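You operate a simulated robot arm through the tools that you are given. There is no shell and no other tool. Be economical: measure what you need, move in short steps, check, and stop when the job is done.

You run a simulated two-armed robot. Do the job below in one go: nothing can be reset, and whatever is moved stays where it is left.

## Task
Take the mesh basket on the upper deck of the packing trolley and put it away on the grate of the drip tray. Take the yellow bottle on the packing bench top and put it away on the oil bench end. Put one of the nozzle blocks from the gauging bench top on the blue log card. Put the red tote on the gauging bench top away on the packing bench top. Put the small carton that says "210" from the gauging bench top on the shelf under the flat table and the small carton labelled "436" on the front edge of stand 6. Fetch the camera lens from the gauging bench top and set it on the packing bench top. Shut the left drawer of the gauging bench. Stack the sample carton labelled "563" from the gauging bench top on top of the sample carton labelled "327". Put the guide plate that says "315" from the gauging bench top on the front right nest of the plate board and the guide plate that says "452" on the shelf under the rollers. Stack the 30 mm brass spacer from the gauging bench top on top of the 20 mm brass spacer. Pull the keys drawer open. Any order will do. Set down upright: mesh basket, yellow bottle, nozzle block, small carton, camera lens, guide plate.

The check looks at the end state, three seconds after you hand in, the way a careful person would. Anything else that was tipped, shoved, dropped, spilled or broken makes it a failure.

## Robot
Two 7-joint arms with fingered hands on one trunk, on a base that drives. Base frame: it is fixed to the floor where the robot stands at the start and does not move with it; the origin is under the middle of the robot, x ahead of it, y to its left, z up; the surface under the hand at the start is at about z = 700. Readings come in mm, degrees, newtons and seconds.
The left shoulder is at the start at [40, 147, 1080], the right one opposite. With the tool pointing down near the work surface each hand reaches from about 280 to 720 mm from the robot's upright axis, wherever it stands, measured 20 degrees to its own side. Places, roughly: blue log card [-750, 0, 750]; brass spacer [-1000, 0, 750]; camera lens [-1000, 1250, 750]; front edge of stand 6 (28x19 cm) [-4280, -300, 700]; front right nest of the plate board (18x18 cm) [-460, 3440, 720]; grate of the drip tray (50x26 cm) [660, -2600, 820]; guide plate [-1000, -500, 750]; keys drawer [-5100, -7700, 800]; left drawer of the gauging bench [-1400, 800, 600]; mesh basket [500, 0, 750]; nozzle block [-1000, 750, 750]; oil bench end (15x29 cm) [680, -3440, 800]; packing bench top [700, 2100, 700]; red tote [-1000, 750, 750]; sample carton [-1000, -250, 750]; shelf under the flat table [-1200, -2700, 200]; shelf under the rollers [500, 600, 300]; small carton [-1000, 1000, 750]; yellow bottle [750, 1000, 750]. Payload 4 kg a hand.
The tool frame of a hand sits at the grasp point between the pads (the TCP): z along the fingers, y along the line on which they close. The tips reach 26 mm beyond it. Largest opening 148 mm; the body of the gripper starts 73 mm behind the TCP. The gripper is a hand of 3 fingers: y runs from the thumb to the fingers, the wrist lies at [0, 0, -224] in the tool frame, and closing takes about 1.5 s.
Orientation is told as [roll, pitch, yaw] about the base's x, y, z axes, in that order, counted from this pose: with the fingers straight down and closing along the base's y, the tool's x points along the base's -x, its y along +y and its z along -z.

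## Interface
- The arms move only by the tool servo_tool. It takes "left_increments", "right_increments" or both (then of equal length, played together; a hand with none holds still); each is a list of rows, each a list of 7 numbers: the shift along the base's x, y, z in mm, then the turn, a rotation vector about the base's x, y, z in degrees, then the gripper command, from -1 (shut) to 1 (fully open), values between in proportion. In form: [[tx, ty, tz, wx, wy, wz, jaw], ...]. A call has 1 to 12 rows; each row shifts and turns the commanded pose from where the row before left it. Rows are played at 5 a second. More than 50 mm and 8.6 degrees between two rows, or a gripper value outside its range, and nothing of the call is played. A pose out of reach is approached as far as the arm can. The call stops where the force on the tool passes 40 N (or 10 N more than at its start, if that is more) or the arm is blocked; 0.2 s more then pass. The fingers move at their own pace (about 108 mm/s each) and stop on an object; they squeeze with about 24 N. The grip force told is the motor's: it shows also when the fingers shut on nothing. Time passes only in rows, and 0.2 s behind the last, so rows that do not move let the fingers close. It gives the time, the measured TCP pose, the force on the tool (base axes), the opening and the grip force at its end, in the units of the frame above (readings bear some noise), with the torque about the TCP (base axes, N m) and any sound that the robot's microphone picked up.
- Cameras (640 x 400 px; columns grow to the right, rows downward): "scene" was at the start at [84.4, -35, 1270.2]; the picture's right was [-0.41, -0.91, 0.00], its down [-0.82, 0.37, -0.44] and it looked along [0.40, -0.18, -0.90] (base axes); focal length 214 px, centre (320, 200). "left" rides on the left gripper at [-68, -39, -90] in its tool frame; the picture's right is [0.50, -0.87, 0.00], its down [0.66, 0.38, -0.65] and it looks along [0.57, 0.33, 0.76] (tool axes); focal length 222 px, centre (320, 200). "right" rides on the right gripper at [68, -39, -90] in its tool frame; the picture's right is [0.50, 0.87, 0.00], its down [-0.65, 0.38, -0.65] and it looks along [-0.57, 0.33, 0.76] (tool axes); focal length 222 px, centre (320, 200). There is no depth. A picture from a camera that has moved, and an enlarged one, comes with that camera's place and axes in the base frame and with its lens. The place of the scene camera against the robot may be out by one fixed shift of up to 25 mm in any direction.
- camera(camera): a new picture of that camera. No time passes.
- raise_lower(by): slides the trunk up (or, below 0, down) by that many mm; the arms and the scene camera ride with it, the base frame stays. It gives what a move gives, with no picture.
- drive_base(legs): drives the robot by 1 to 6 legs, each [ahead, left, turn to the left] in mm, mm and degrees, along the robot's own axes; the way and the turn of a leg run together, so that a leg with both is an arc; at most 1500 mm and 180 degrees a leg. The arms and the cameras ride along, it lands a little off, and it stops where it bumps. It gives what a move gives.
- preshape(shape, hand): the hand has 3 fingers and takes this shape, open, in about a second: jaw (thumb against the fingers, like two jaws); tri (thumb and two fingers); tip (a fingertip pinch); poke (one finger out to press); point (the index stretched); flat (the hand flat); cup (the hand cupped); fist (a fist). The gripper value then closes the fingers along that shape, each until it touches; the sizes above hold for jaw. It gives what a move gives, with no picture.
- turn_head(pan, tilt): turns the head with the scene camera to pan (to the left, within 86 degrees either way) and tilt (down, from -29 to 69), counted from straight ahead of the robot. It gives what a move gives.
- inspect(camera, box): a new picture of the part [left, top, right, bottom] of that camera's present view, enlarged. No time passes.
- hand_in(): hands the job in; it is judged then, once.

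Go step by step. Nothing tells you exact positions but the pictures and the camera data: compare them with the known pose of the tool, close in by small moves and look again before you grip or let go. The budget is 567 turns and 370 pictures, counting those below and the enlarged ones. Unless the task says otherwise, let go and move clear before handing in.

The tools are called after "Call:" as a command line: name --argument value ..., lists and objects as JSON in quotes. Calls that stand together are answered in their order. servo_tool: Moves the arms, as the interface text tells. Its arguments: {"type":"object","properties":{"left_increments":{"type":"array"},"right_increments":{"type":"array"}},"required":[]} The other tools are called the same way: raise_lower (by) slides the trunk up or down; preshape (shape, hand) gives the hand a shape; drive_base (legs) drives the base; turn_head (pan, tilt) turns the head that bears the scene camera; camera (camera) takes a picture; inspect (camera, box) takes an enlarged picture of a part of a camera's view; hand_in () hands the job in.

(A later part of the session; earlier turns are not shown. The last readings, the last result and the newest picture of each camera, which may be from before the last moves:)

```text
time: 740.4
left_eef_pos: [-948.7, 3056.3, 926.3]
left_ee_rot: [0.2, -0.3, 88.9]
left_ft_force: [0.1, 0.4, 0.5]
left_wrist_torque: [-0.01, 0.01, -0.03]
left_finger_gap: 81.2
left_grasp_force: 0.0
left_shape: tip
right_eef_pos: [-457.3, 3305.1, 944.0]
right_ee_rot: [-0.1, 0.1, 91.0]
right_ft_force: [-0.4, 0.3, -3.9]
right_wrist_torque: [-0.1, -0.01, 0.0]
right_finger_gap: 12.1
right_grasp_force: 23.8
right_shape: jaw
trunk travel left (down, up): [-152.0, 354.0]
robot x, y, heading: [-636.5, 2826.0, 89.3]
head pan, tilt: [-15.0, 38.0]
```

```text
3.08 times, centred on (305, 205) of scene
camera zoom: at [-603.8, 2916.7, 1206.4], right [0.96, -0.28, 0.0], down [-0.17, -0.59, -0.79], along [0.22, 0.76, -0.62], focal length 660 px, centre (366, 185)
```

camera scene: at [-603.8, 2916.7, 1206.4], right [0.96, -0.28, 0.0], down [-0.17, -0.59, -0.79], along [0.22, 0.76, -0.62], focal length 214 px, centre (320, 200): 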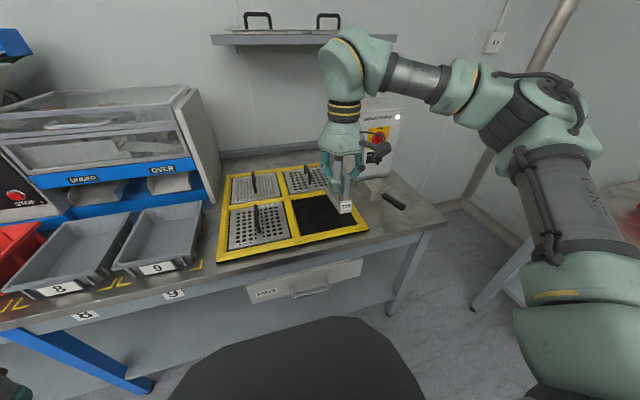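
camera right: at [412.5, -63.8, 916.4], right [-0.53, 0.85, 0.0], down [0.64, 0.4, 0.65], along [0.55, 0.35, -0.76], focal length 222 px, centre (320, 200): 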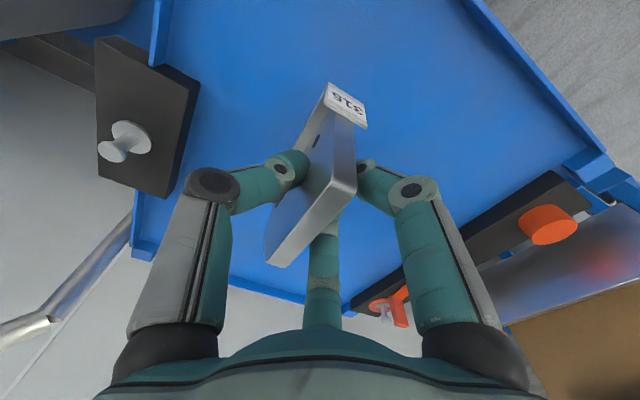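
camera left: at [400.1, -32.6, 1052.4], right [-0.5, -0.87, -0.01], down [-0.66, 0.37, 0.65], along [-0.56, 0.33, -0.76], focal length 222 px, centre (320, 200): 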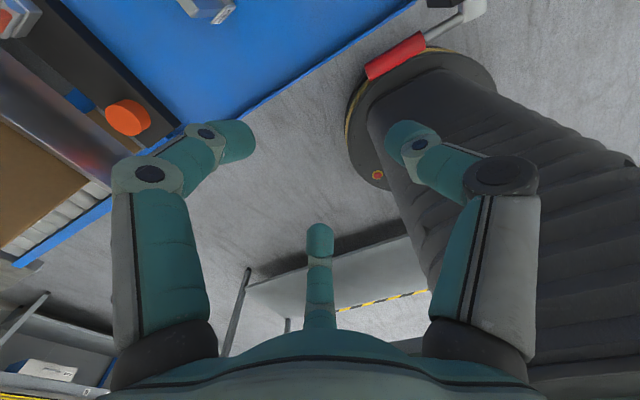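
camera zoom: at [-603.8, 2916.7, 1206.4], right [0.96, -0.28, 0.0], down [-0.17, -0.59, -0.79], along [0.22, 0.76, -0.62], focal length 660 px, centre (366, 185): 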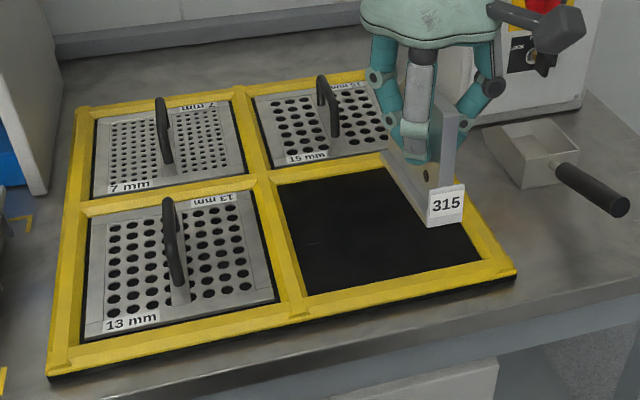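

I drive 125 mm forward to bring the plate over the nest, and look from the wrist.

Call:
drive_base --legs '[[125, 0, 0.7]]'

Call:
servo_tool --right_increments '[[0, 0, -40, 0, 0, 0, -1], [0, 0, -30, 0, 0, 0, -1]]'

Call:
camera --camera "right"

Call:
inspect --camera "scene" --box '[230, 130, 420, 270]'

```text
time: 741.7
left_eef_pos: [-950.0, 3177.4, 926.4]
left_ee_rot: [0.1, -0.3, 89.5]
left_ft_force: [0.0, 0.7, 0.5]
left_wrist_torque: [-0.03, 0.0, 0.02]
left_finger_gap: 81.1
left_grasp_force: 0.0
left_shape: tip
right_eef_pos: [-460.8, 3432.4, 945.1]
right_ee_rot: [-0.1, 0.1, 91.7]
right_ft_force: [0.2, -0.2, -2.9]
right_wrist_torque: [-0.1, 0.0, 0.01]
right_finger_gap: 11.7
right_grasp_force: 24.3
right_shape: jaw
trunk travel left (down, up): [-152.0, 354.0]
robot x, y, heading: [-637.4, 2947.8, 89.9]
head pan, tilt: [-15.0, 38.0]
```

```text
time: 742.3
left_eef_pos: [-948.5, 3179.1, 927.2]
left_ee_rot: [0.1, -0.3, 89.5]
left_ft_force: [0.2, -0.2, 0.8]
left_wrist_torque: [-0.03, -0.01, 0.04]
left_finger_gap: 81.2
left_grasp_force: 0.0
left_shape: tip
right_eef_pos: [-462.1, 3433.0, 871.6]
right_ee_rot: [-0.1, 0.1, 91.7]
right_ft_force: [0.1, 0.5, -3.4]
right_wrist_torque: [-0.09, 0.0, 0.0]
right_finger_gap: 12.0
right_grasp_force: 24.1
right_shape: jaw
trunk travel left (down, up): [-152.0, 354.0]
robot x, y, heading: [-638.3, 2949.1, 89.8]
head pan, tilt: [-15.0, 38.0]
```

```text
52 pictures are left
camera right: at [-420.9, 3367.6, 963.6], right [-0.85, -0.53, 0.0], down [-0.4, 0.64, 0.65], along [-0.34, 0.56, -0.76], focal length 222 px, centre (320, 200)
```

right: 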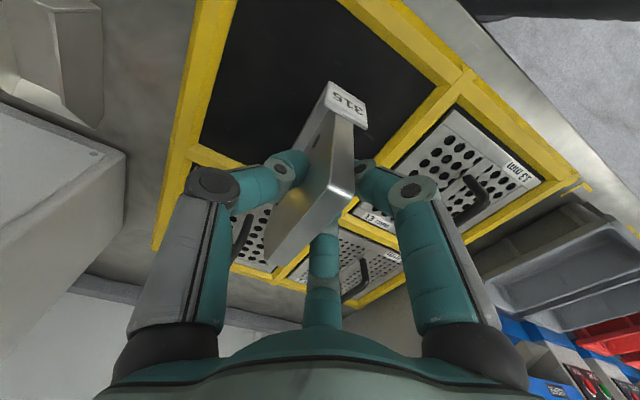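

```text
2.86 times, centred on (325, 200) of scene
camera zoom: at [-603.7, 3042.8, 1206.3], right [0.96, -0.26, 0.0], down [-0.16, -0.59, -0.79], along [0.21, 0.76, -0.62], focal length 613 px, centre (306, 200)
```

zoom: 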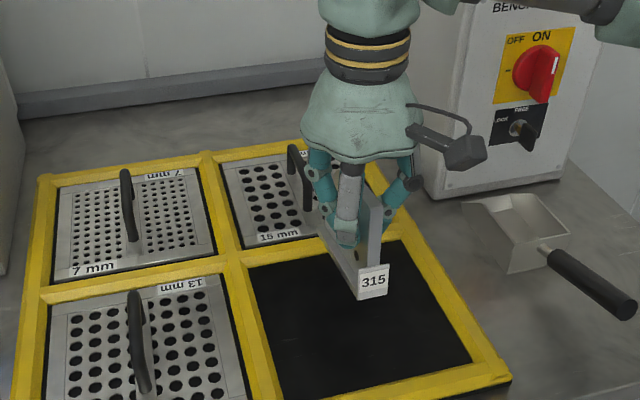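

The nest's inside spans about x -537…-360, y 3355…3535. I centre the plate at [-450, 3445] and lower it.

Call:
servo_tool --right_increments '[[6, 6, -20, 0, 0, 0, -1], [6, 6, -25, 0, 0, 0, -1], [0, 0, -10, 0, 0, 0, -1], [0, 0, -8, 0, 0, 0, -1]]'

Call:
inspect --camera "scene" --box '[260, 140, 400, 260]'

```text
time: 743.3
left_eef_pos: [-948.9, 3177.9, 926.8]
left_ee_rot: [0.1, -0.3, 89.5]
left_ft_force: [0.6, 0.8, -0.3]
left_wrist_torque: [-0.02, 0.02, 0.04]
left_finger_gap: 81.2
left_grasp_force: 0.1
left_shape: tip
right_eef_pos: [-448.8, 3445.3, 810.0]
right_ee_rot: [0.0, 0.0, 91.7]
right_ft_force: [0.1, -0.2, -4.1]
right_wrist_torque: [-0.08, -0.01, 0.02]
right_finger_gap: 11.9
right_grasp_force: 24.4
right_shape: jaw
trunk travel left (down, up): [-152.0, 354.0]
robot x, y, heading: [-637.9, 2949.6, 89.7]
head pan, tilt: [-15.0, 38.0]
```

```text
3.33 times, centred on (330, 200) of scene
camera zoom: at [-603.7, 3042.4, 1206.4], right [0.96, -0.26, 0.0], down [-0.16, -0.59, -0.79], along [0.21, 0.76, -0.62], focal length 715 px, centre (287, 200)
```

zoom: 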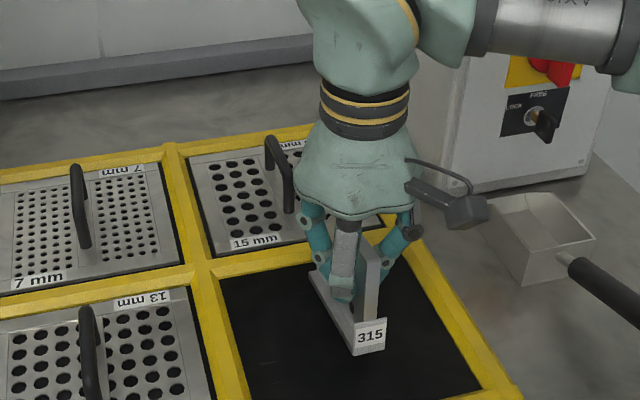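

Call:
servo_tool --right_increments '[[0, 0, -6, 0, 0, 0, -1], [0, 0, -5, 0, 0, 0, -1], [0, 0, -4, 0, 0, 0, -1], [0, 0, -3, 0, 0, 0, -1]]'

```text
time: 744.3
left_eef_pos: [-949.1, 3176.1, 929.5]
left_ee_rot: [0.1, -0.5, 89.5]
left_ft_force: [0.1, -0.7, -0.4]
left_wrist_torque: [-0.05, 0.02, -0.02]
left_finger_gap: 81.0
left_grasp_force: 0.1
left_shape: tip
right_eef_pos: [-451.6, 3444.6, 796.7]
right_ee_rot: [0.1, -0.5, 91.7]
right_ft_force: [0.9, 2.6, 24.9]
right_wrist_torque: [0.05, -0.19, 0.01]
right_finger_gap: 12.6
right_grasp_force: 23.7
right_shape: jaw
trunk travel left (down, up): [-152.0, 354.0]
robot x, y, heading: [-633.9, 2947.7, 89.6]
head pan, tilt: [-15.0, 38.0]
```

Contact, pressed flat. I release and rise.

Call:
servo_tool --right_increments '[[0, 0, 4, 0, 0, 0, -1], [0, 0, 0, 0, 0, 0, -0.6], [0, 0, 0, 0, 0, 0, -0.1], [0, 0, 0, 0, 0, 0, 0.2], [0, 0, 25, 0, 0, 0, 0.2], [0, 0, 45, 0, 0, 0, 0.2], [0, 0, 45, 0, 0, 0, 0.2], [0, -30, 30, 0, 0, 0, 0.2]]'

Call:
inspect --camera "scene" --box '[240, 130, 420, 270]'

```text
time: 746.1
left_eef_pos: [-949.0, 3176.9, 929.0]
left_ee_rot: [0.2, -0.5, 89.5]
left_ft_force: [0.4, -0.2, -0.5]
left_wrist_torque: [-0.02, -0.01, -0.01]
left_finger_gap: 81.1
left_grasp_force: 0.1
left_shape: tip
right_eef_pos: [-450.4, 3413.6, 943.0]
right_ee_rot: [0.0, -0.1, 91.7]
right_ft_force: [0.0, -0.3, -0.1]
right_wrist_torque: [-0.01, 0.02, 0.01]
right_finger_gap: 88.5
right_grasp_force: 0.1
right_shape: jaw
trunk travel left (down, up): [-152.0, 354.0]
robot x, y, heading: [-634.9, 2943.8, 89.8]
head pan, tilt: [-15.0, 38.0]
```

```text
2.86 times, centred on (330, 200) of scene
camera zoom: at [-603.8, 3040.4, 1206.6], right [0.96, -0.26, 0.0], down [-0.16, -0.59, -0.79], along [0.21, 0.76, -0.61], focal length 613 px, centre (291, 200)
```

zoom: 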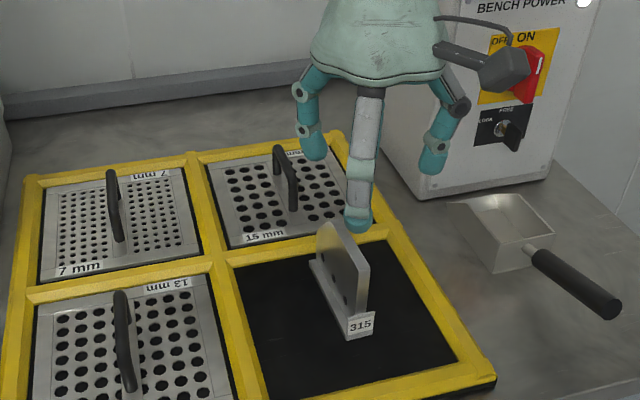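

315 stands in its nest. Next the small carton 436: I raise the right hand, turn it for pinching the carton's near wall, and drive to the gauging bench front.

Call:
servo_tool --right_increments '[[0, -20, 20, 0, 0, 8, 0], [0, -20, 20, 0, 0, 8, 0], [0, 0, 20, 0, 0, 8, 0], [0, 0, 0, 0, 0, 8, 0], [0, 0, 0, 0, 0, 8, 0], [0, 0, 0, 0, 0, 8, 0], [0, 0, 0, 0, 0, 8, 0], [0, 0, 0, 0, 0, 8, 0], [0, 0, 0, 0, 0, 8, 0], [0, 0, 0, 0, 0, 8, 0], [0, 0, 0, 0, 0, 8, 0]]'

Call:
drive_base --legs '[[-650, 0, 0], [0, 0, 90], [-230, 0, 0], [0, 1440, 0]]'

Call:
turn_head --pan -15 --tilt 45

Call:
camera --camera "scene"

```text
time: 748.5
left_eef_pos: [-949.1, 3178.4, 926.9]
left_ee_rot: [0.3, -0.4, 89.5]
left_ft_force: [-0.6, -0.1, -0.8]
left_wrist_torque: [-0.02, 0.04, 0.02]
left_finger_gap: 81.2
left_grasp_force: 0.2
left_shape: tip
right_eef_pos: [-448.7, 3373.9, 1000.8]
right_ee_rot: [-0.1, 0.0, 179.9]
right_ft_force: [-0.1, -0.5, -0.9]
right_wrist_torque: [-0.02, 0.03, -0.01]
right_finger_gap: 74.4
right_grasp_force: 0.0
right_shape: jaw
trunk travel left (down, up): [-152.0, 354.0]
robot x, y, heading: [-633.8, 2948.3, 89.7]
head pan, tilt: [-15.0, 38.0]
```

```text
time: 764.0
left_eef_pos: [-648.9, 537.7, 927.4]
left_ee_rot: [0.2, -0.4, 179.8]
left_ft_force: [-0.9, 0.3, 1.1]
left_wrist_torque: [-0.03, -0.02, 0.01]
left_finger_gap: 81.2
left_grasp_force: 0.1
left_shape: tip
right_eef_pos: [-845.6, 1033.0, 1001.6]
right_ee_rot: [-0.1, 0.2, -89.8]
right_ft_force: [0.0, 0.4, -0.3]
right_wrist_torque: [-0.02, 0.01, 0.02]
right_finger_gap: 74.6
right_grasp_force: 0.0
right_shape: jaw
trunk travel left (down, up): [-152.0, 354.0]
robot x, y, heading: [-419.5, 855.5, -179.7]
head pan, tilt: [-15.0, 38.0]
```

```text
time: 764.6
left_eef_pos: [-647.2, 537.0, 927.8]
left_ee_rot: [0.2, -0.4, 179.8]
left_ft_force: [0.0, -0.2, -0.8]
left_wrist_torque: [0.0, -0.01, 0.0]
left_finger_gap: 81.3
left_grasp_force: 0.0
left_shape: tip
right_eef_pos: [-845.5, 1034.8, 1003.3]
right_ee_rot: [-0.1, -0.1, -90.0]
right_ft_force: [-0.2, -0.4, -0.7]
right_wrist_torque: [-0.03, -0.02, 0.01]
right_finger_gap: 74.4
right_grasp_force: 0.1
right_shape: jaw
trunk travel left (down, up): [-152.0, 354.0]
robot x, y, heading: [-416.6, 856.2, -179.8]
head pan, tilt: [-15.0, 45.0]
```

```text
48 pictures are left
camera scene: at [-510.9, 863.9, 1196.2], right [0.26, 0.97, 0.0], down [0.68, -0.18, -0.71], along [-0.68, 0.18, -0.71], focal length 214 px, centre (320, 200)
```

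scene: 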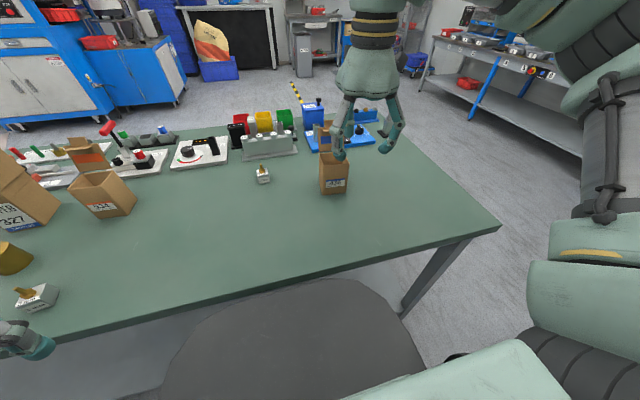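

Call:
camera --camera "right"

Call:
inspect --camera "scene" --box '[290, 110, 400, 210]'

```text
47 pictures are left
camera right: at [-884.4, 1102.7, 1092.7], right [0.87, 0.5, 0.0], down [0.38, -0.66, 0.65], along [0.33, -0.57, -0.76], focal length 222 px, centre (320, 200)
```

right: 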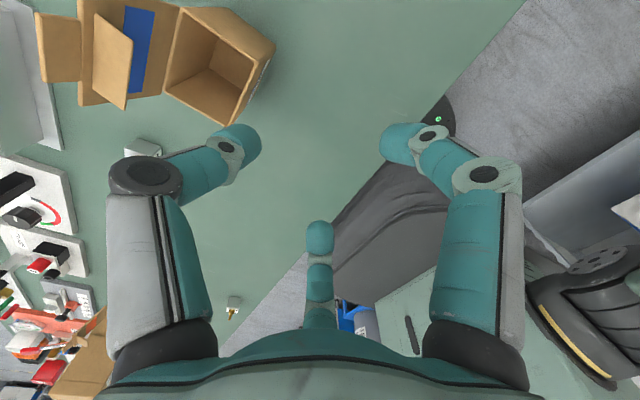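

```text
4.00 times, centred on (345, 160) of scene
camera zoom: at [-510.9, 863.9, 1196.2], right [0.26, 0.97, 0.0], down [0.68, -0.18, -0.71], along [-0.68, 0.18, -0.71], focal length 858 px, centre (220, 360)
```

zoom: 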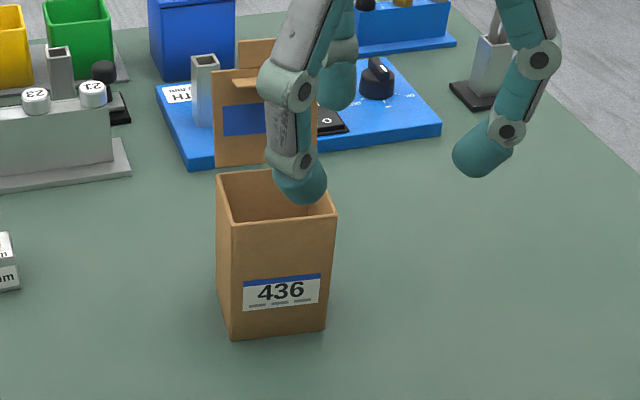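

Near wall of 436 is around [-909, 1026]. I move the right hand over it with a small opening and check before going down.

Call:
servo_tool --right_increments '[[-20, -3, -20, 0, 0, -3, -0.3], [-20, -3, -20, 0, 0, -3, -0.3], [-20, -3, -38, 0, 0, 0, -0.3]]'

Call:
camera --camera "right"

```text
time: 765.5
left_eef_pos: [-648.6, 536.6, 926.7]
left_ee_rot: [0.2, -0.4, 179.7]
left_ft_force: [0.3, 0.9, -0.1]
left_wrist_torque: [-0.01, 0.01, -0.03]
left_finger_gap: 81.2
left_grasp_force: 0.1
left_shape: tip
right_eef_pos: [-908.4, 1026.3, 923.9]
right_ee_rot: [0.0, 0.2, -96.1]
right_ft_force: [-0.3, 0.9, -0.5]
right_wrist_torque: [0.02, 0.01, 0.0]
right_finger_gap: 51.9
right_grasp_force: 0.0
right_shape: jaw
trunk travel left (down, up): [-152.0, 354.0]
robot x, y, heading: [-419.0, 855.8, -179.9]
head pan, tilt: [-15.0, 45.0]
```

```text
45 pictures are left
camera right: at [-938.7, 1097.6, 1014.2], right [0.91, 0.41, 0.0], down [0.31, -0.69, 0.65], along [0.27, -0.6, -0.76], focal length 222 px, centre (320, 200)
```

right: 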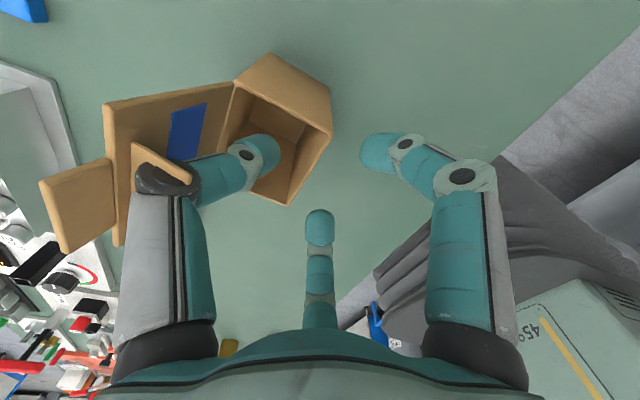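

The thumb's knuckle would press on the carton's flap. Holding by the flap worked for 210, so I do the same: rise, move over the flap, tilt to match it and straddle it.

Call:
servo_tool --right_increments '[[0, 0, 40, 0, 0, 0, -0.3], [0, 0, 40, 0, -4.7, 0, -0.3], [-25, 1, 10, 0, -4.7, 0, -0.3], [-25, 1, 0, 0, -4.6, 0, -0.3], [-22, 1, 0, 0, 0, 0, -0.3]]'

Call:
camera --camera "right"

```text
time: 766.6
left_eef_pos: [-647.8, 536.1, 926.5]
left_ee_rot: [0.1, -0.3, 179.8]
left_ft_force: [0.8, 0.8, -0.3]
left_wrist_torque: [0.0, -0.01, 0.02]
left_finger_gap: 81.2
left_grasp_force: 0.1
left_shape: tip
right_eef_pos: [-977.1, 1029.3, 1012.8]
right_ee_rot: [13.9, 1.5, -95.9]
right_ft_force: [-0.4, 0.1, -0.8]
right_wrist_torque: [0.03, 0.01, -0.01]
right_finger_gap: 52.2
right_grasp_force: 0.0
right_shape: jaw
trunk travel left (down, up): [-152.0, 354.0]
robot x, y, heading: [-417.7, 852.1, -180.1]
head pan, tilt: [-15.0, 45.0]
```

```text
44 pictures are left
camera right: at [-1029.7, 1100.6, 1094.2], right [0.89, 0.41, 0.22], down [0.14, -0.69, 0.71], along [0.44, -0.6, -0.67], focal length 222 px, centre (320, 200)
```

right: 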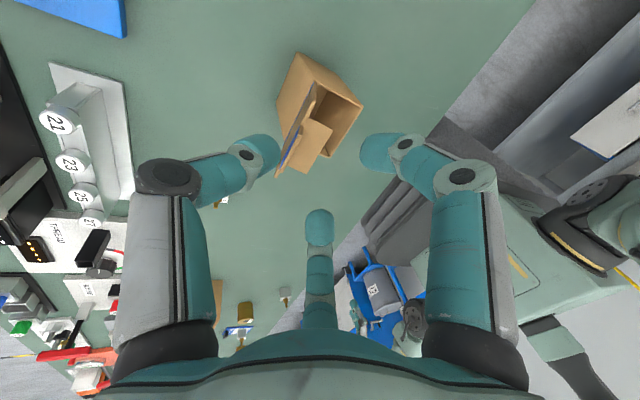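

The flap lies between thumb and fingers along a straight descent. I go down and close on it.

Call:
servo_tool --right_increments '[[-1, 0, -30, 0, 0, 0, -0.3], [-1, 0, -30, 0, 0, 0, -0.3], [-1, 0, -16, 0, 0, 0, -0.3], [0, 0, 0, 0, 0, 0, -0.6], [0, 0, 0, 0, 0, 0, -1], [0, 0, 0, 0, 0, 0, -1], [0, 0, 0, 0, 0, 0, -1]]'

Call:
camera --camera "right"

```text
time: 768.2
left_eef_pos: [-647.1, 536.6, 928.7]
left_ee_rot: [0.2, -0.4, 179.8]
left_ft_force: [0.1, 0.4, 0.8]
left_wrist_torque: [-0.02, -0.04, 0.03]
left_finger_gap: 81.4
left_grasp_force: 0.1
left_shape: tip
right_eef_pos: [-981.1, 1029.2, 937.4]
right_ee_rot: [13.9, 1.6, -95.7]
right_ft_force: [-0.2, -0.8, -0.3]
right_wrist_torque: [-0.01, 0.0, -0.01]
right_finger_gap: 2.0
right_grasp_force: 23.8
right_shape: jaw
trunk travel left (down, up): [-152.0, 354.0]
robot x, y, heading: [-419.5, 853.3, -180.0]
head pan, tilt: [-15.0, 45.0]
```

```text
43 pictures are left
camera right: at [-1032.8, 1100.3, 1018.4], right [0.89, 0.41, 0.22], down [0.14, -0.69, 0.71], along [0.44, -0.6, -0.67], focal length 222 px, centre (320, 200)
```

right: 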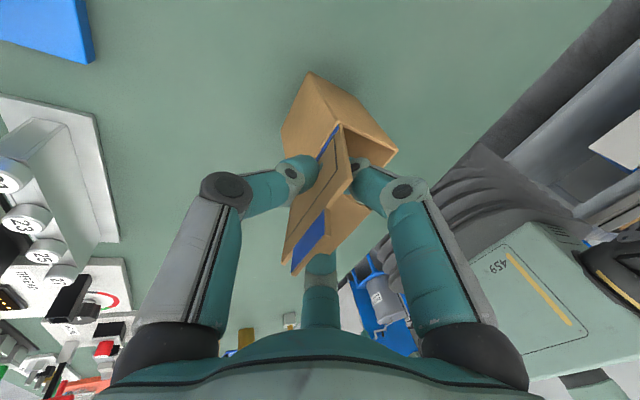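

The flap is gripped. I lift gently.

Call:
servo_tool --right_increments '[[0, 0, 10, 0, 0, 0, -1], [0, 0, 20, 0, 0, 0, -1], [0, 0, 30, 0, 0, 0, -1], [20, 0, 30, 0, 0, 0, -1], [30, 0, 20, 0, 0, 0, -1], [35, 0, 0, 0, 0, 0, -1]]'

Call:
inspect --camera "scene" --box '[280, 80, 420, 200]'

```text
time: 769.6
left_eef_pos: [-647.4, 536.9, 927.5]
left_ee_rot: [0.1, -0.4, 179.9]
left_ft_force: [0.5, -0.8, -0.5]
left_wrist_torque: [0.01, 0.03, 0.01]
left_finger_gap: 81.2
left_grasp_force: 0.1
left_shape: tip
right_eef_pos: [-896.2, 1029.3, 1047.6]
right_ee_rot: [13.8, 1.4, -95.8]
right_ft_force: [-0.2, -0.6, -0.4]
right_wrist_torque: [0.01, 0.01, 0.01]
right_finger_gap: 2.0
right_grasp_force: 23.6
right_shape: jaw
trunk travel left (down, up): [-152.0, 354.0]
robot x, y, heading: [-418.3, 856.0, -179.8]
head pan, tilt: [-15.0, 45.0]
```

```text
3.33 times, centred on (350, 140) of scene
camera zoom: at [-510.1, 864.6, 1196.2], right [0.26, 0.97, 0.0], down [0.68, -0.18, -0.71], along [-0.68, 0.18, -0.71], focal length 715 px, centre (220, 400)
```

zoom: 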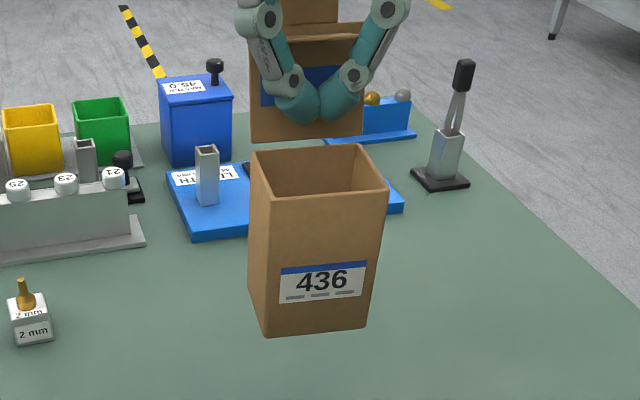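

Carton 436 hangs upright. I carry it around the bench's north end to the west side and look toward stand 6.

Call:
servo_tool --right_increments '[[30, 0, 20, 0, 0, 0, -1], [30, 0, 20, 0, 0, 0, -1]]'

Call:
drive_base --legs '[[0, -850, 0], [1500, 0, 0], [150, 600, 0]]'

Call:
turn_head --pan 10 --tilt 15

Call:
camera --camera "scene"

```text
time: 770.2
left_eef_pos: [-646.7, 536.3, 926.3]
left_ee_rot: [0.3, -0.4, 179.8]
left_ft_force: [0.3, 0.4, -0.1]
left_wrist_torque: [0.01, 0.01, 0.01]
left_finger_gap: 81.4
left_grasp_force: 0.1
left_shape: tip
right_eef_pos: [-836.1, 1026.7, 1088.7]
right_ee_rot: [13.8, 1.5, -95.7]
right_ft_force: [-0.7, 0.0, -0.2]
right_wrist_torque: [-0.01, 0.01, -0.01]
right_finger_gap: 1.9
right_grasp_force: 23.6
right_shape: jaw
trunk travel left (down, up): [-152.0, 354.0]
robot x, y, heading: [-419.3, 852.5, -180.0]
head pan, tilt: [-15.0, 45.0]
```

```text
time: 784.8
left_eef_pos: [-2288.6, 774.7, 927.5]
left_ee_rot: [0.2, -0.4, -179.4]
left_ft_force: [0.3, -0.2, -0.4]
left_wrist_torque: [-0.03, 0.02, 0.03]
left_finger_gap: 81.2
left_grasp_force: 0.0
left_shape: tip
right_eef_pos: [-2483.6, 1264.2, 1088.6]
right_ee_rot: [14.0, 1.5, -95.1]
right_ft_force: [0.2, 0.2, -0.4]
right_wrist_torque: [0.0, 0.05, 0.0]
right_finger_gap: 1.9
right_grasp_force: 23.9
right_shape: jaw
trunk travel left (down, up): [-152.0, 354.0]
robot x, y, heading: [-2065.1, 1094.9, -179.5]
head pan, tilt: [-15.0, 45.0]
```

```text
time: 785.8
left_eef_pos: [-2287.9, 776.2, 927.8]
left_ee_rot: [0.1, -0.4, -179.6]
left_ft_force: [0.4, -0.1, -0.5]
left_wrist_torque: [0.05, 0.0, 0.0]
left_finger_gap: 81.0
left_grasp_force: 0.0
left_shape: tip
right_eef_pos: [-2481.4, 1265.2, 1087.2]
right_ee_rot: [13.9, 1.5, -95.3]
right_ft_force: [-0.9, -0.7, -0.1]
right_wrist_torque: [-0.01, -0.02, 0.02]
right_finger_gap: 1.9
right_grasp_force: 24.3
right_shape: jaw
trunk travel left (down, up): [-152.0, 354.0]
robot x, y, heading: [-2068.3, 1092.1, -179.1]
head pan, tilt: [10.0, 15.0]
```

```text
41 pictures are left
camera scene: at [-2168.5, 1066.2, 1242.9], right [-0.18, 0.98, 0.0], down [0.26, 0.05, -0.97], along [-0.95, -0.18, -0.26], focal length 214 px, centre (320, 200)
```

scene: 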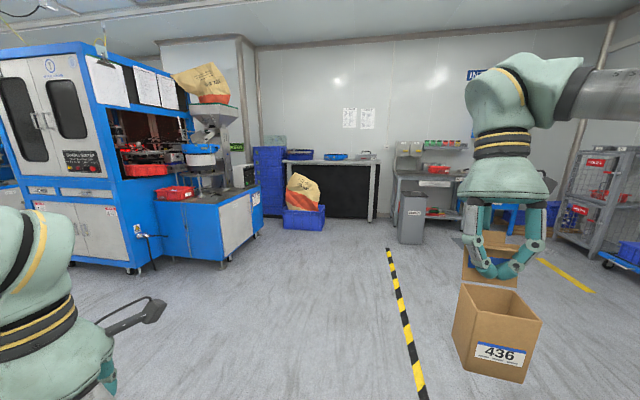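

Stand 6 is the blue machine stand ahead-left; its edge faces the open floor. I drive past it and turn to face it.

Call:
drive_base --legs '[[1500, 0, -0.9], [545, 0, 0], [0, 0, 90], [700, 0, 0]]'

Call:
turn_head --pan -10 --tilt 35

Call:
camera --camera "scene"

```text
time: 803.3
left_eef_pos: [-3808.3, 146.8, 928.4]
left_ee_rot: [0.3, -0.3, -90.1]
left_ft_force: [-0.6, -0.6, 0.0]
left_wrist_torque: [0.01, 0.0, -0.02]
left_finger_gap: 81.0
left_grasp_force: 0.0
left_shape: tip
right_eef_pos: [-4298.8, -43.7, 1087.6]
right_ee_rot: [13.9, 1.6, -5.7]
right_ft_force: [1.0, 0.0, -0.4]
right_wrist_torque: [0.0, -0.02, 0.01]
right_finger_gap: 2.2
right_grasp_force: 23.8
right_shape: jaw
trunk travel left (down, up): [-152.0, 354.0]
robot x, y, heading: [-4121.3, 375.0, -90.0]
head pan, tilt: [10.0, 15.0]
```

```text
time: 804.2
left_eef_pos: [-3808.3, 146.4, 927.4]
left_ee_rot: [0.2, -0.4, -90.0]
left_ft_force: [0.2, 0.5, -0.3]
left_wrist_torque: [0.0, 0.01, 0.02]
left_finger_gap: 81.0
left_grasp_force: 0.0
left_shape: tip
right_eef_pos: [-4299.5, -42.6, 1087.9]
right_ee_rot: [14.0, 1.5, -5.7]
right_ft_force: [0.4, 0.0, -0.9]
right_wrist_torque: [-0.02, -0.03, 0.02]
right_finger_gap: 1.9
right_grasp_force: 24.3
right_shape: jaw
trunk travel left (down, up): [-152.0, 354.0]
robot x, y, heading: [-4122.6, 374.4, -89.8]
head pan, tilt: [-10.0, 35.0]
```

```text
40 pictures are left
camera scene: at [-4131.9, 257.6, 1211.1], right [-0.99, 0.17, 0.0], down [0.1, 0.56, -0.82], along [-0.14, -0.81, -0.57], focal length 214 px, centre (320, 200)
```

scene: 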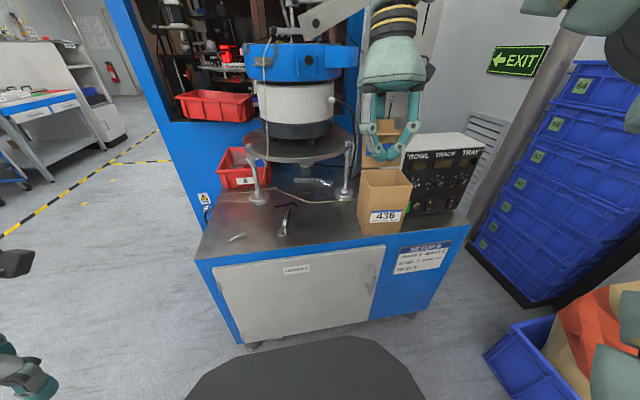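

Call:
inspect --camera "scene" --box '[190, 150, 490, 300]'

```text
2.13 times, centred on (340, 225) of scene
camera zoom: at [-4131.9, 257.6, 1211.1], right [-0.99, 0.17, 0.0], down [0.1, 0.56, -0.82], along [-0.14, -0.81, -0.57], focal length 458 px, centre (277, 147)
```

zoom: 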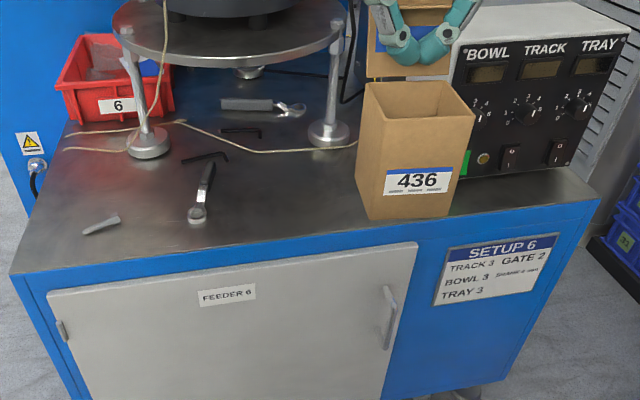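

Stand 6 ("SETUP 6") has a free strip along its front around [-4280, -290]. I drive in and lower the carton.

Call:
drive_base --legs '[[270, 0, 0]]'

Call:
servo_tool --right_increments '[[4, -10, -40, 0, 0, 0, -1], [4, -6, -40, 0, 0, 0, -1], [4, 0, -40, 0, 0, 0, -1], [0, 0, -40, 0, 0, 0, -1], [0, 0, -40, 0, 0, 0, -1]]'

Call:
turn_head --pan -15 --tilt 50

Call:
inspect --camera "scene" --box '[180, 100, 460, 280]'

```text
time: 806.1
left_eef_pos: [-3806.4, -123.0, 927.0]
left_ee_rot: [0.2, -0.3, -90.0]
left_ft_force: [0.2, 0.2, 0.2]
left_wrist_torque: [0.02, 0.02, 0.0]
left_finger_gap: 81.3
left_grasp_force: 0.0
left_shape: tip
right_eef_pos: [-4297.6, -313.0, 1087.5]
right_ee_rot: [14.0, 1.6, -5.6]
right_ft_force: [-0.1, 0.2, 0.2]
right_wrist_torque: [-0.01, 0.0, -0.02]
right_finger_gap: 2.0
right_grasp_force: 23.9
right_shape: jaw
trunk travel left (down, up): [-152.0, 354.0]
robot x, y, heading: [-4127.4, 105.7, -89.8]
head pan, tilt: [-10.0, 35.0]
```

```text
time: 807.3
left_eef_pos: [-3807.4, -119.6, 927.5]
left_ee_rot: [0.3, -0.5, -90.0]
left_ft_force: [-0.7, 0.1, -0.6]
left_wrist_torque: [0.03, 0.01, -0.02]
left_finger_gap: 81.4
left_grasp_force: 0.0
left_shape: tip
right_eef_pos: [-4286.2, -324.4, 888.0]
right_ee_rot: [13.9, 1.3, -5.7]
right_ft_force: [-5.8, 9.8, 3.7]
right_wrist_torque: [-0.67, -0.24, -0.37]
right_finger_gap: 1.9
right_grasp_force: 24.1
right_shape: jaw
trunk travel left (down, up): [-152.0, 354.0]
robot x, y, heading: [-4123.9, 109.2, -89.8]
head pan, tilt: [-10.0, 35.0]
```

```text
time: 808.0
left_eef_pos: [-3807.7, -120.1, 927.3]
left_ee_rot: [0.3, -0.4, -90.0]
left_ft_force: [0.4, 0.2, 0.6]
left_wrist_torque: [0.0, 0.01, -0.02]
left_finger_gap: 81.1
left_grasp_force: 0.0
left_shape: tip
right_eef_pos: [-4286.2, -325.3, 888.6]
right_ee_rot: [13.9, 1.3, -5.8]
right_ft_force: [-9.5, 14.5, 1.1]
right_wrist_torque: [-0.67, -0.36, -0.46]
right_finger_gap: 1.6
right_grasp_force: 24.5
right_shape: jaw
trunk travel left (down, up): [-152.0, 354.0]
robot x, y, heading: [-4124.3, 104.0, -90.0]
head pan, tilt: [-15.0, 50.0]
```

```text
2.22 times, centred on (320, 190) of scene
camera zoom: at [-4137.0, 2.8, 1189.5], right [-0.97, 0.25, 0.0], down [0.2, 0.74, -0.64], along [-0.16, -0.62, -0.76], focal length 477 px, centre (320, 222)
```

zoom: 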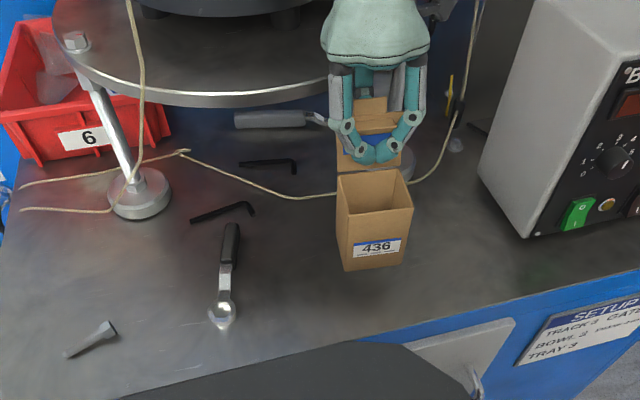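

The hand touches the rim of the feeder's round plate. I move back and 40 mm to the right, then continue lowering.

Call:
servo_tool --right_increments '[[-5, 20, 5, 0, 0, 0, -1], [-20, 0, 0, 0, 0, 0, -1], [-20, 0, 0, 0, 0, 0, -1], [0, -4, -20, 0, 0, 0, -1], [0, 0, -10, 0, 0, 0, -1]]'

Call:
inspect --camera "scene" --box '[240, 100, 460, 250]'

```text
time: 809.2
left_eef_pos: [-3807.5, -121.8, 927.2]
left_ee_rot: [0.3, -0.4, -89.9]
left_ft_force: [0.9, 0.5, -0.1]
left_wrist_torque: [0.0, 0.02, 0.0]
left_finger_gap: 81.0
left_grasp_force: 0.1
left_shape: tip
right_eef_pos: [-4330.4, -311.9, 862.9]
right_ee_rot: [13.9, 1.3, -5.6]
right_ft_force: [0.5, -0.4, 0.0]
right_wrist_torque: [0.0, -0.03, 0.01]
right_finger_gap: 1.6
right_grasp_force: 23.9
right_shape: jaw
trunk travel left (down, up): [-152.0, 354.0]
robot x, y, heading: [-4126.7, 105.0, -89.6]
head pan, tilt: [-15.0, 50.0]
```

```text
2.67 times, centred on (350, 175) of scene
camera zoom: at [-4135.8, 0.6, 1189.3], right [-0.97, 0.25, 0.0], down [0.2, 0.74, -0.64], along [-0.16, -0.62, -0.77], focal length 572 px, centre (240, 267)
```

zoom: 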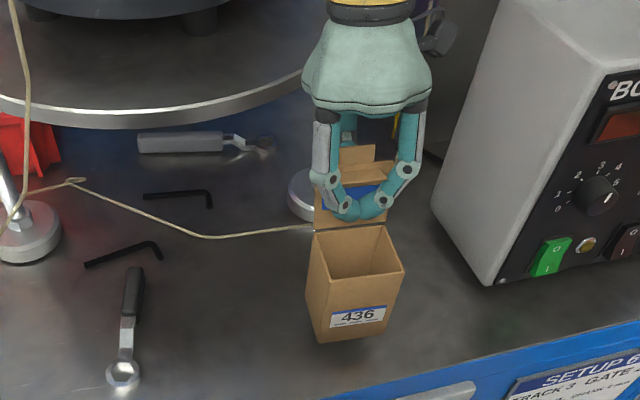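

Call:
servo_tool --right_increments '[[0, 0, -10, 0, 0, 0, -1], [0, 0, -7, 0, 0, 0, -1], [0, 0, -5, 0, 0, 0, -1], [0, 0, -4, 0, 0, 0, -1]]'

Call:
inspect --camera "scene" --box '[280, 120, 440, 260]'

```text
time: 810.2
left_eef_pos: [-3806.7, -122.5, 927.5]
left_ee_rot: [0.3, -0.4, -90.0]
left_ft_force: [0.4, 0.0, 0.5]
left_wrist_torque: [-0.02, -0.01, -0.01]
left_finger_gap: 81.2
left_grasp_force: 0.0
left_shape: tip
right_eef_pos: [-4330.5, -313.0, 837.8]
right_ee_rot: [13.8, 1.5, -5.5]
right_ft_force: [0.1, -0.5, -0.1]
right_wrist_torque: [-0.01, 0.01, 0.02]
right_finger_gap: 1.4
right_grasp_force: 24.2
right_shape: jaw
trunk travel left (down, up): [-152.0, 354.0]
robot x, y, heading: [-4126.6, 104.6, -89.8]
head pan, tilt: [-15.0, 50.0]
```

```text
2.86 times, centred on (360, 190) of scene
camera zoom: at [-4135.7, 0.5, 1189.3], right [-0.97, 0.25, 0.0], down [0.2, 0.74, -0.64], along [-0.16, -0.62, -0.77], focal length 613 px, centre (206, 229)
```

zoom: 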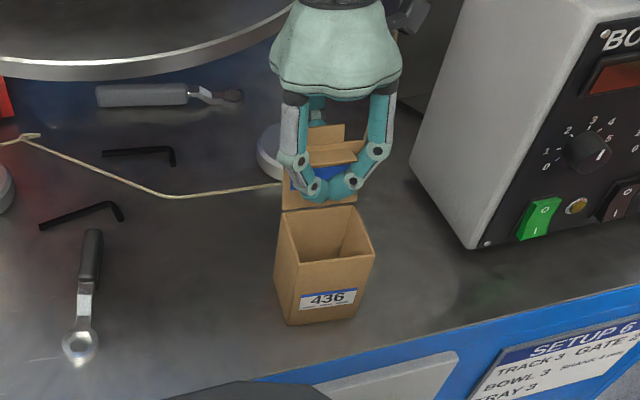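

Call:
servo_tool --right_increments '[[0, 0, -4, 0, 0, 0, -1], [0, 0, -3, 0, 0, 0, -1], [0, 0, -3, 0, 0, 0, -1]]'

```text
time: 811.0
left_eef_pos: [-3807.0, -121.1, 928.7]
left_ee_rot: [0.2, -0.4, -90.0]
left_ft_force: [-0.1, 0.3, 0.2]
left_wrist_torque: [0.01, 0.01, 0.01]
left_finger_gap: 81.2
left_grasp_force: 0.0
left_shape: tip
right_eef_pos: [-4329.8, -311.8, 832.7]
right_ee_rot: [13.2, 1.2, -5.9]
right_ft_force: [-3.2, -0.2, 21.2]
right_wrist_torque: [0.11, 0.03, 0.02]
right_finger_gap: 3.2
right_grasp_force: 23.8
right_shape: jaw
trunk travel left (down, up): [-152.0, 354.0]
robot x, y, heading: [-4126.4, 104.7, -89.7]
head pan, tilt: [-15.0, 50.0]
stopped in row 3 (right hand): the force on the tool passed its limit at 41 N (the readings are from after the stop); the commanded pose is now the measured one
```

Contact. I ease up, open and rise clear of the flap.

Call:
servo_tool --right_increments '[[0, 0, 4, 0, 0, 0, -1], [0, 0, 0, 0, 0, 0, -0.7], [0, 0, 0, 0, 0, 0, -0.4], [0, 0, 0, 0, 0, 0, -0.3], [0, 0, 20, 0, 0, 0, -0.3], [0, 0, 40, 0, 0, 0, -0.3], [0, 0, 45, 0, 0, 0, -0.3], [0, 20, 20, 0, 0, 0, -0.3], [0, 40, 0, 0, 0, 0, -0.3]]'

Call:
inspect --camera "scene" --box '[240, 120, 440, 270]'

```text
time: 813.0
left_eef_pos: [-3807.7, -121.7, 927.4]
left_ee_rot: [0.1, -0.3, -90.0]
left_ft_force: [0.5, 0.4, -0.2]
left_wrist_torque: [0.0, 0.01, -0.01]
left_finger_gap: 81.1
left_grasp_force: 0.1
left_shape: tip
right_eef_pos: [-4330.8, -251.2, 961.3]
right_ee_rot: [13.5, 1.1, -5.7]
right_ft_force: [0.3, -0.1, 0.0]
right_wrist_torque: [0.01, -0.01, 0.0]
right_finger_gap: 51.2
right_grasp_force: 0.1
right_shape: jaw
trunk travel left (down, up): [-152.0, 354.0]
robot x, y, heading: [-4123.6, 107.8, -89.6]
head pan, tilt: [-15.0, 50.0]
```

```text
2.67 times, centred on (340, 195) of scene
camera zoom: at [-4136.3, 1.2, 1189.3], right [-0.97, 0.26, 0.0], down [0.2, 0.74, -0.64], along [-0.16, -0.62, -0.77], focal length 572 px, centre (267, 213)
```

zoom: 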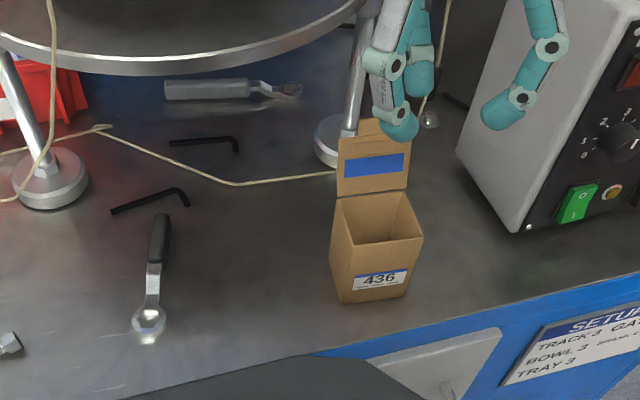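

Carton 436 is delivered. Now to the keys drawer far in the south-west: I back away, go around the machines and look down the lane.

Call:
servo_tool --right_increments '[[0, 40, 20, 0, 3.5, 0, 0], [0, 30, 20, 0, 3.5, 0, 0], [0, 0, 20, 0, 3.5, 0, 0], [0, 0, 20, 0, 3.5, 0, 0]]'

Call:
drive_base --legs '[[-420, 0, 0], [0, 1500, 0], [0, 330, 0], [700, 0, 0]]'

Call:
turn_head --pan 0 --tilt 12

Call:
camera --camera "scene"

```text
time: 814.0
left_eef_pos: [-3806.1, -121.1, 926.4]
left_ee_rot: [0.2, -0.5, -89.9]
left_ft_force: [-0.2, 0.1, 0.4]
left_wrist_torque: [-0.01, 0.04, -0.05]
left_finger_gap: 81.0
left_grasp_force: 0.1
left_shape: tip
right_eef_pos: [-4329.7, -182.3, 1040.2]
right_ee_rot: [12.0, 15.2, -6.0]
right_ft_force: [0.0, 0.2, -0.3]
right_wrist_torque: [-0.02, 0.0, 0.01]
right_finger_gap: 73.6
right_grasp_force: 0.0
right_shape: jaw
trunk travel left (down, up): [-152.0, 354.0]
robot x, y, heading: [-4127.5, 107.9, -89.6]
head pan, tilt: [-15.0, 50.0]
```

```text
time: 828.8
left_eef_pos: [-1989.4, -390.0, 928.2]
left_ee_rot: [0.2, -0.4, -90.0]
left_ft_force: [0.2, -0.2, -0.4]
left_wrist_torque: [0.02, -0.02, -0.02]
left_finger_gap: 80.9
left_grasp_force: 0.0
left_shape: tip
right_eef_pos: [-2511.8, -451.4, 1041.4]
right_ee_rot: [12.2, 15.3, -5.8]
right_ft_force: [0.2, 0.0, 0.0]
right_wrist_torque: [0.02, -0.01, 0.01]
right_finger_gap: 73.6
right_grasp_force: 0.1
right_shape: jaw
trunk travel left (down, up): [-152.0, 354.0]
robot x, y, heading: [-2305.2, -165.3, -89.9]
head pan, tilt: [-15.0, 50.0]
```

```text
time: 829.9
left_eef_pos: [-1988.3, -388.8, 926.6]
left_ee_rot: [0.2, -0.3, -90.0]
left_ft_force: [0.2, 0.7, 0.4]
left_wrist_torque: [0.02, 0.01, 0.01]
left_finger_gap: 81.1
left_grasp_force: 0.1
left_shape: tip
right_eef_pos: [-2511.8, -450.6, 1040.8]
right_ee_rot: [12.2, 15.2, -5.9]
right_ft_force: [0.9, -0.3, 0.5]
right_wrist_torque: [0.01, -0.02, 0.01]
right_finger_gap: 73.5
right_grasp_force: 0.0
right_shape: jaw
trunk travel left (down, up): [-152.0, 354.0]
robot x, y, heading: [-2308.4, -159.8, -89.9]
head pan, tilt: [0.0, 12.0]
```

```text
34 pictures are left
camera scene: at [-2297.8, -285.4, 1247.8], right [-1.0, 0.0, 0.0], down [0.0, 0.21, -0.98], along [0.0, -0.98, -0.21], focal length 214 px, centre (320, 200)
```

scene: 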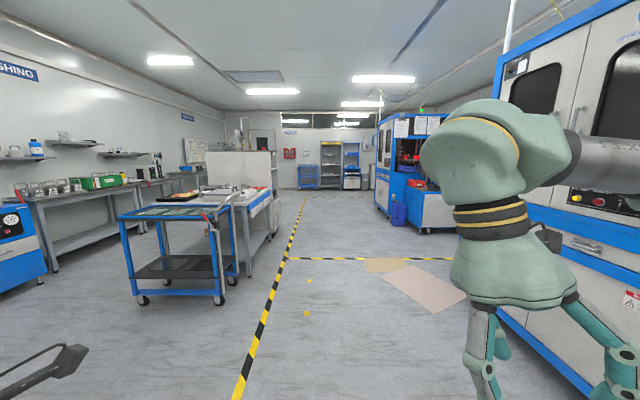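

The lane ahead is open. I drive south about 6 m and look again.

Call:
drive_base --legs '[[1500, 0, 0], [1500, 0, 0], [1500, 0, 0], [1300, -300, 0]]'

Call:
turn_head --pan -45 --tilt 15

Call:
camera --camera "scene"

```text
time: 857.7
left_eef_pos: [-2356.6, -6202.8, 927.4]
left_ee_rot: [0.1, -0.5, -90.7]
left_ft_force: [0.1, 0.3, 0.6]
left_wrist_torque: [0.0, 0.02, 0.04]
left_finger_gap: 81.3
left_grasp_force: 0.1
left_shape: tip
right_eef_pos: [-2880.0, -6259.3, 1041.1]
right_ee_rot: [12.1, 15.2, -6.6]
right_ft_force: [0.8, -0.6, 0.1]
right_wrist_torque: [0.03, 0.0, 0.01]
right_finger_gap: 73.5
right_grasp_force: 0.0
right_shape: jaw
trunk travel left (down, up): [-152.0, 354.0]
robot x, y, heading: [-2671.8, -5973.5, -90.7]
head pan, tilt: [0.0, 12.0]
```

```text
time: 858.8
left_eef_pos: [-2356.3, -6202.6, 927.4]
left_ee_rot: [0.2, -0.5, -90.6]
left_ft_force: [-1.3, 0.4, -0.7]
left_wrist_torque: [-0.01, -0.01, 0.0]
left_finger_gap: 81.0
left_grasp_force: 0.1
left_shape: tip
right_eef_pos: [-2880.5, -6259.4, 1040.6]
right_ee_rot: [12.1, 15.2, -6.6]
right_ft_force: [0.2, 0.5, 0.2]
right_wrist_torque: [0.01, 0.04, 0.03]
right_finger_gap: 73.6
right_grasp_force: 0.1
right_shape: jaw
trunk travel left (down, up): [-152.0, 354.0]
robot x, y, heading: [-2672.9, -5972.5, -90.2]
head pan, tilt: [-45.0, 15.0]
```

```text
33 pictures are left
camera scene: at [-2730.3, -6067.9, 1243.0], right [-0.7, 0.71, 0.0], down [0.18, 0.18, -0.97], along [-0.69, -0.68, -0.26], focal length 214 px, centre (320, 200)
```

scene: 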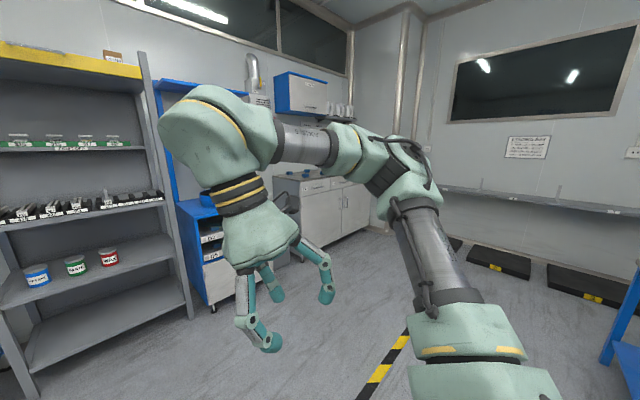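

Call:
inspect --camera "scene" --box '[270, 140, 400, 250]'

```text
3.64 times, centred on (335, 195) of scene
camera zoom: at [-2730.3, -6067.9, 1243.0], right [-0.7, 0.71, 0.0], down [0.18, 0.18, -0.97], along [-0.69, -0.68, -0.26], focal length 780 px, centre (266, 218)
```

zoom: 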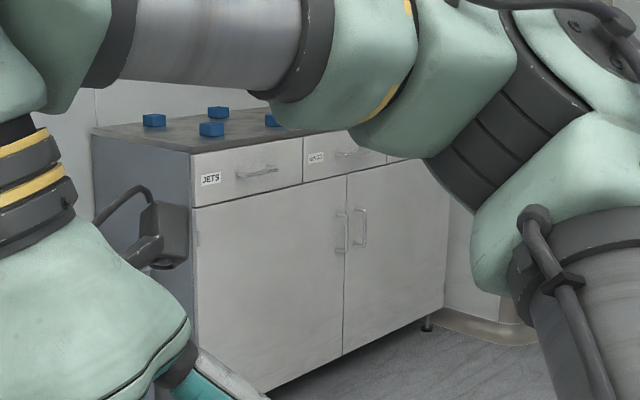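

The grey cabinet has labelled top drawers (JETS, …); KEYS should be the rightmost. I drive there and look.

Call:
drive_base --legs '[[0, -1500, 0], [0, -720, 0], [950, 0, 0]]'

Call:
turn_head --pan -10 --tilt 28

Call:
camera --camera "scene"

```text
time: 874.3
left_eef_pos: [-4564.1, -7142.0, 926.7]
left_ee_rot: [0.2, -0.4, -90.2]
left_ft_force: [0.3, 0.2, -1.3]
left_wrist_torque: [0.01, 0.01, -0.02]
left_finger_gap: 81.2
left_grasp_force: 0.0
left_shape: tip
right_eef_pos: [-5087.5, -7200.7, 1041.0]
right_ee_rot: [12.0, 15.2, -6.1]
right_ft_force: [0.4, -0.6, -0.2]
right_wrist_torque: [0.0, -0.02, -0.03]
right_finger_gap: 73.5
right_grasp_force: 0.0
right_shape: jaw
trunk travel left (down, up): [-152.0, 354.0]
robot x, y, heading: [-4880.9, -6905.0, -90.0]
head pan, tilt: [-45.0, 15.0]
```

```text
time: 875.3
left_eef_pos: [-4565.1, -7141.1, 928.5]
left_ee_rot: [0.2, -0.4, -90.3]
left_ft_force: [0.3, 0.2, -0.1]
left_wrist_torque: [0.06, -0.01, 0.0]
left_finger_gap: 81.2
left_grasp_force: 0.0
left_shape: tip
right_eef_pos: [-5087.9, -7199.9, 1041.3]
right_ee_rot: [12.1, 15.2, -6.2]
right_ft_force: [0.2, -0.3, -0.3]
right_wrist_torque: [-0.02, 0.01, -0.03]
right_finger_gap: 73.5
right_grasp_force: 0.0
right_shape: jaw
trunk travel left (down, up): [-152.0, 354.0]
robot x, y, heading: [-4881.2, -6911.3, -89.9]
head pan, tilt: [-10.0, 28.0]
```

```text
31 pictures are left
camera scene: at [-4888.6, -7032.7, 1222.0], right [-0.98, 0.18, 0.0], down [0.08, 0.46, -0.88], along [-0.15, -0.87, -0.47], focal length 214 px, centre (320, 200)
```

scene: 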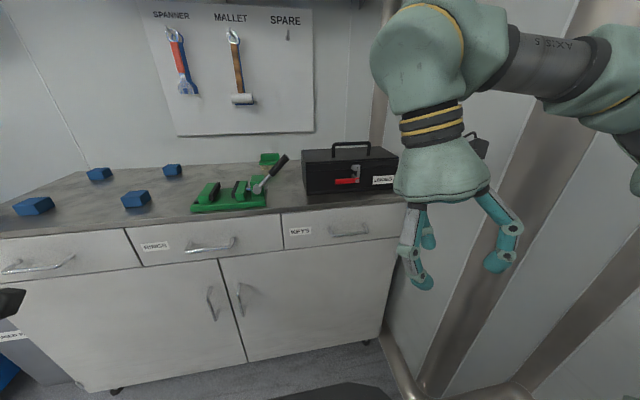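

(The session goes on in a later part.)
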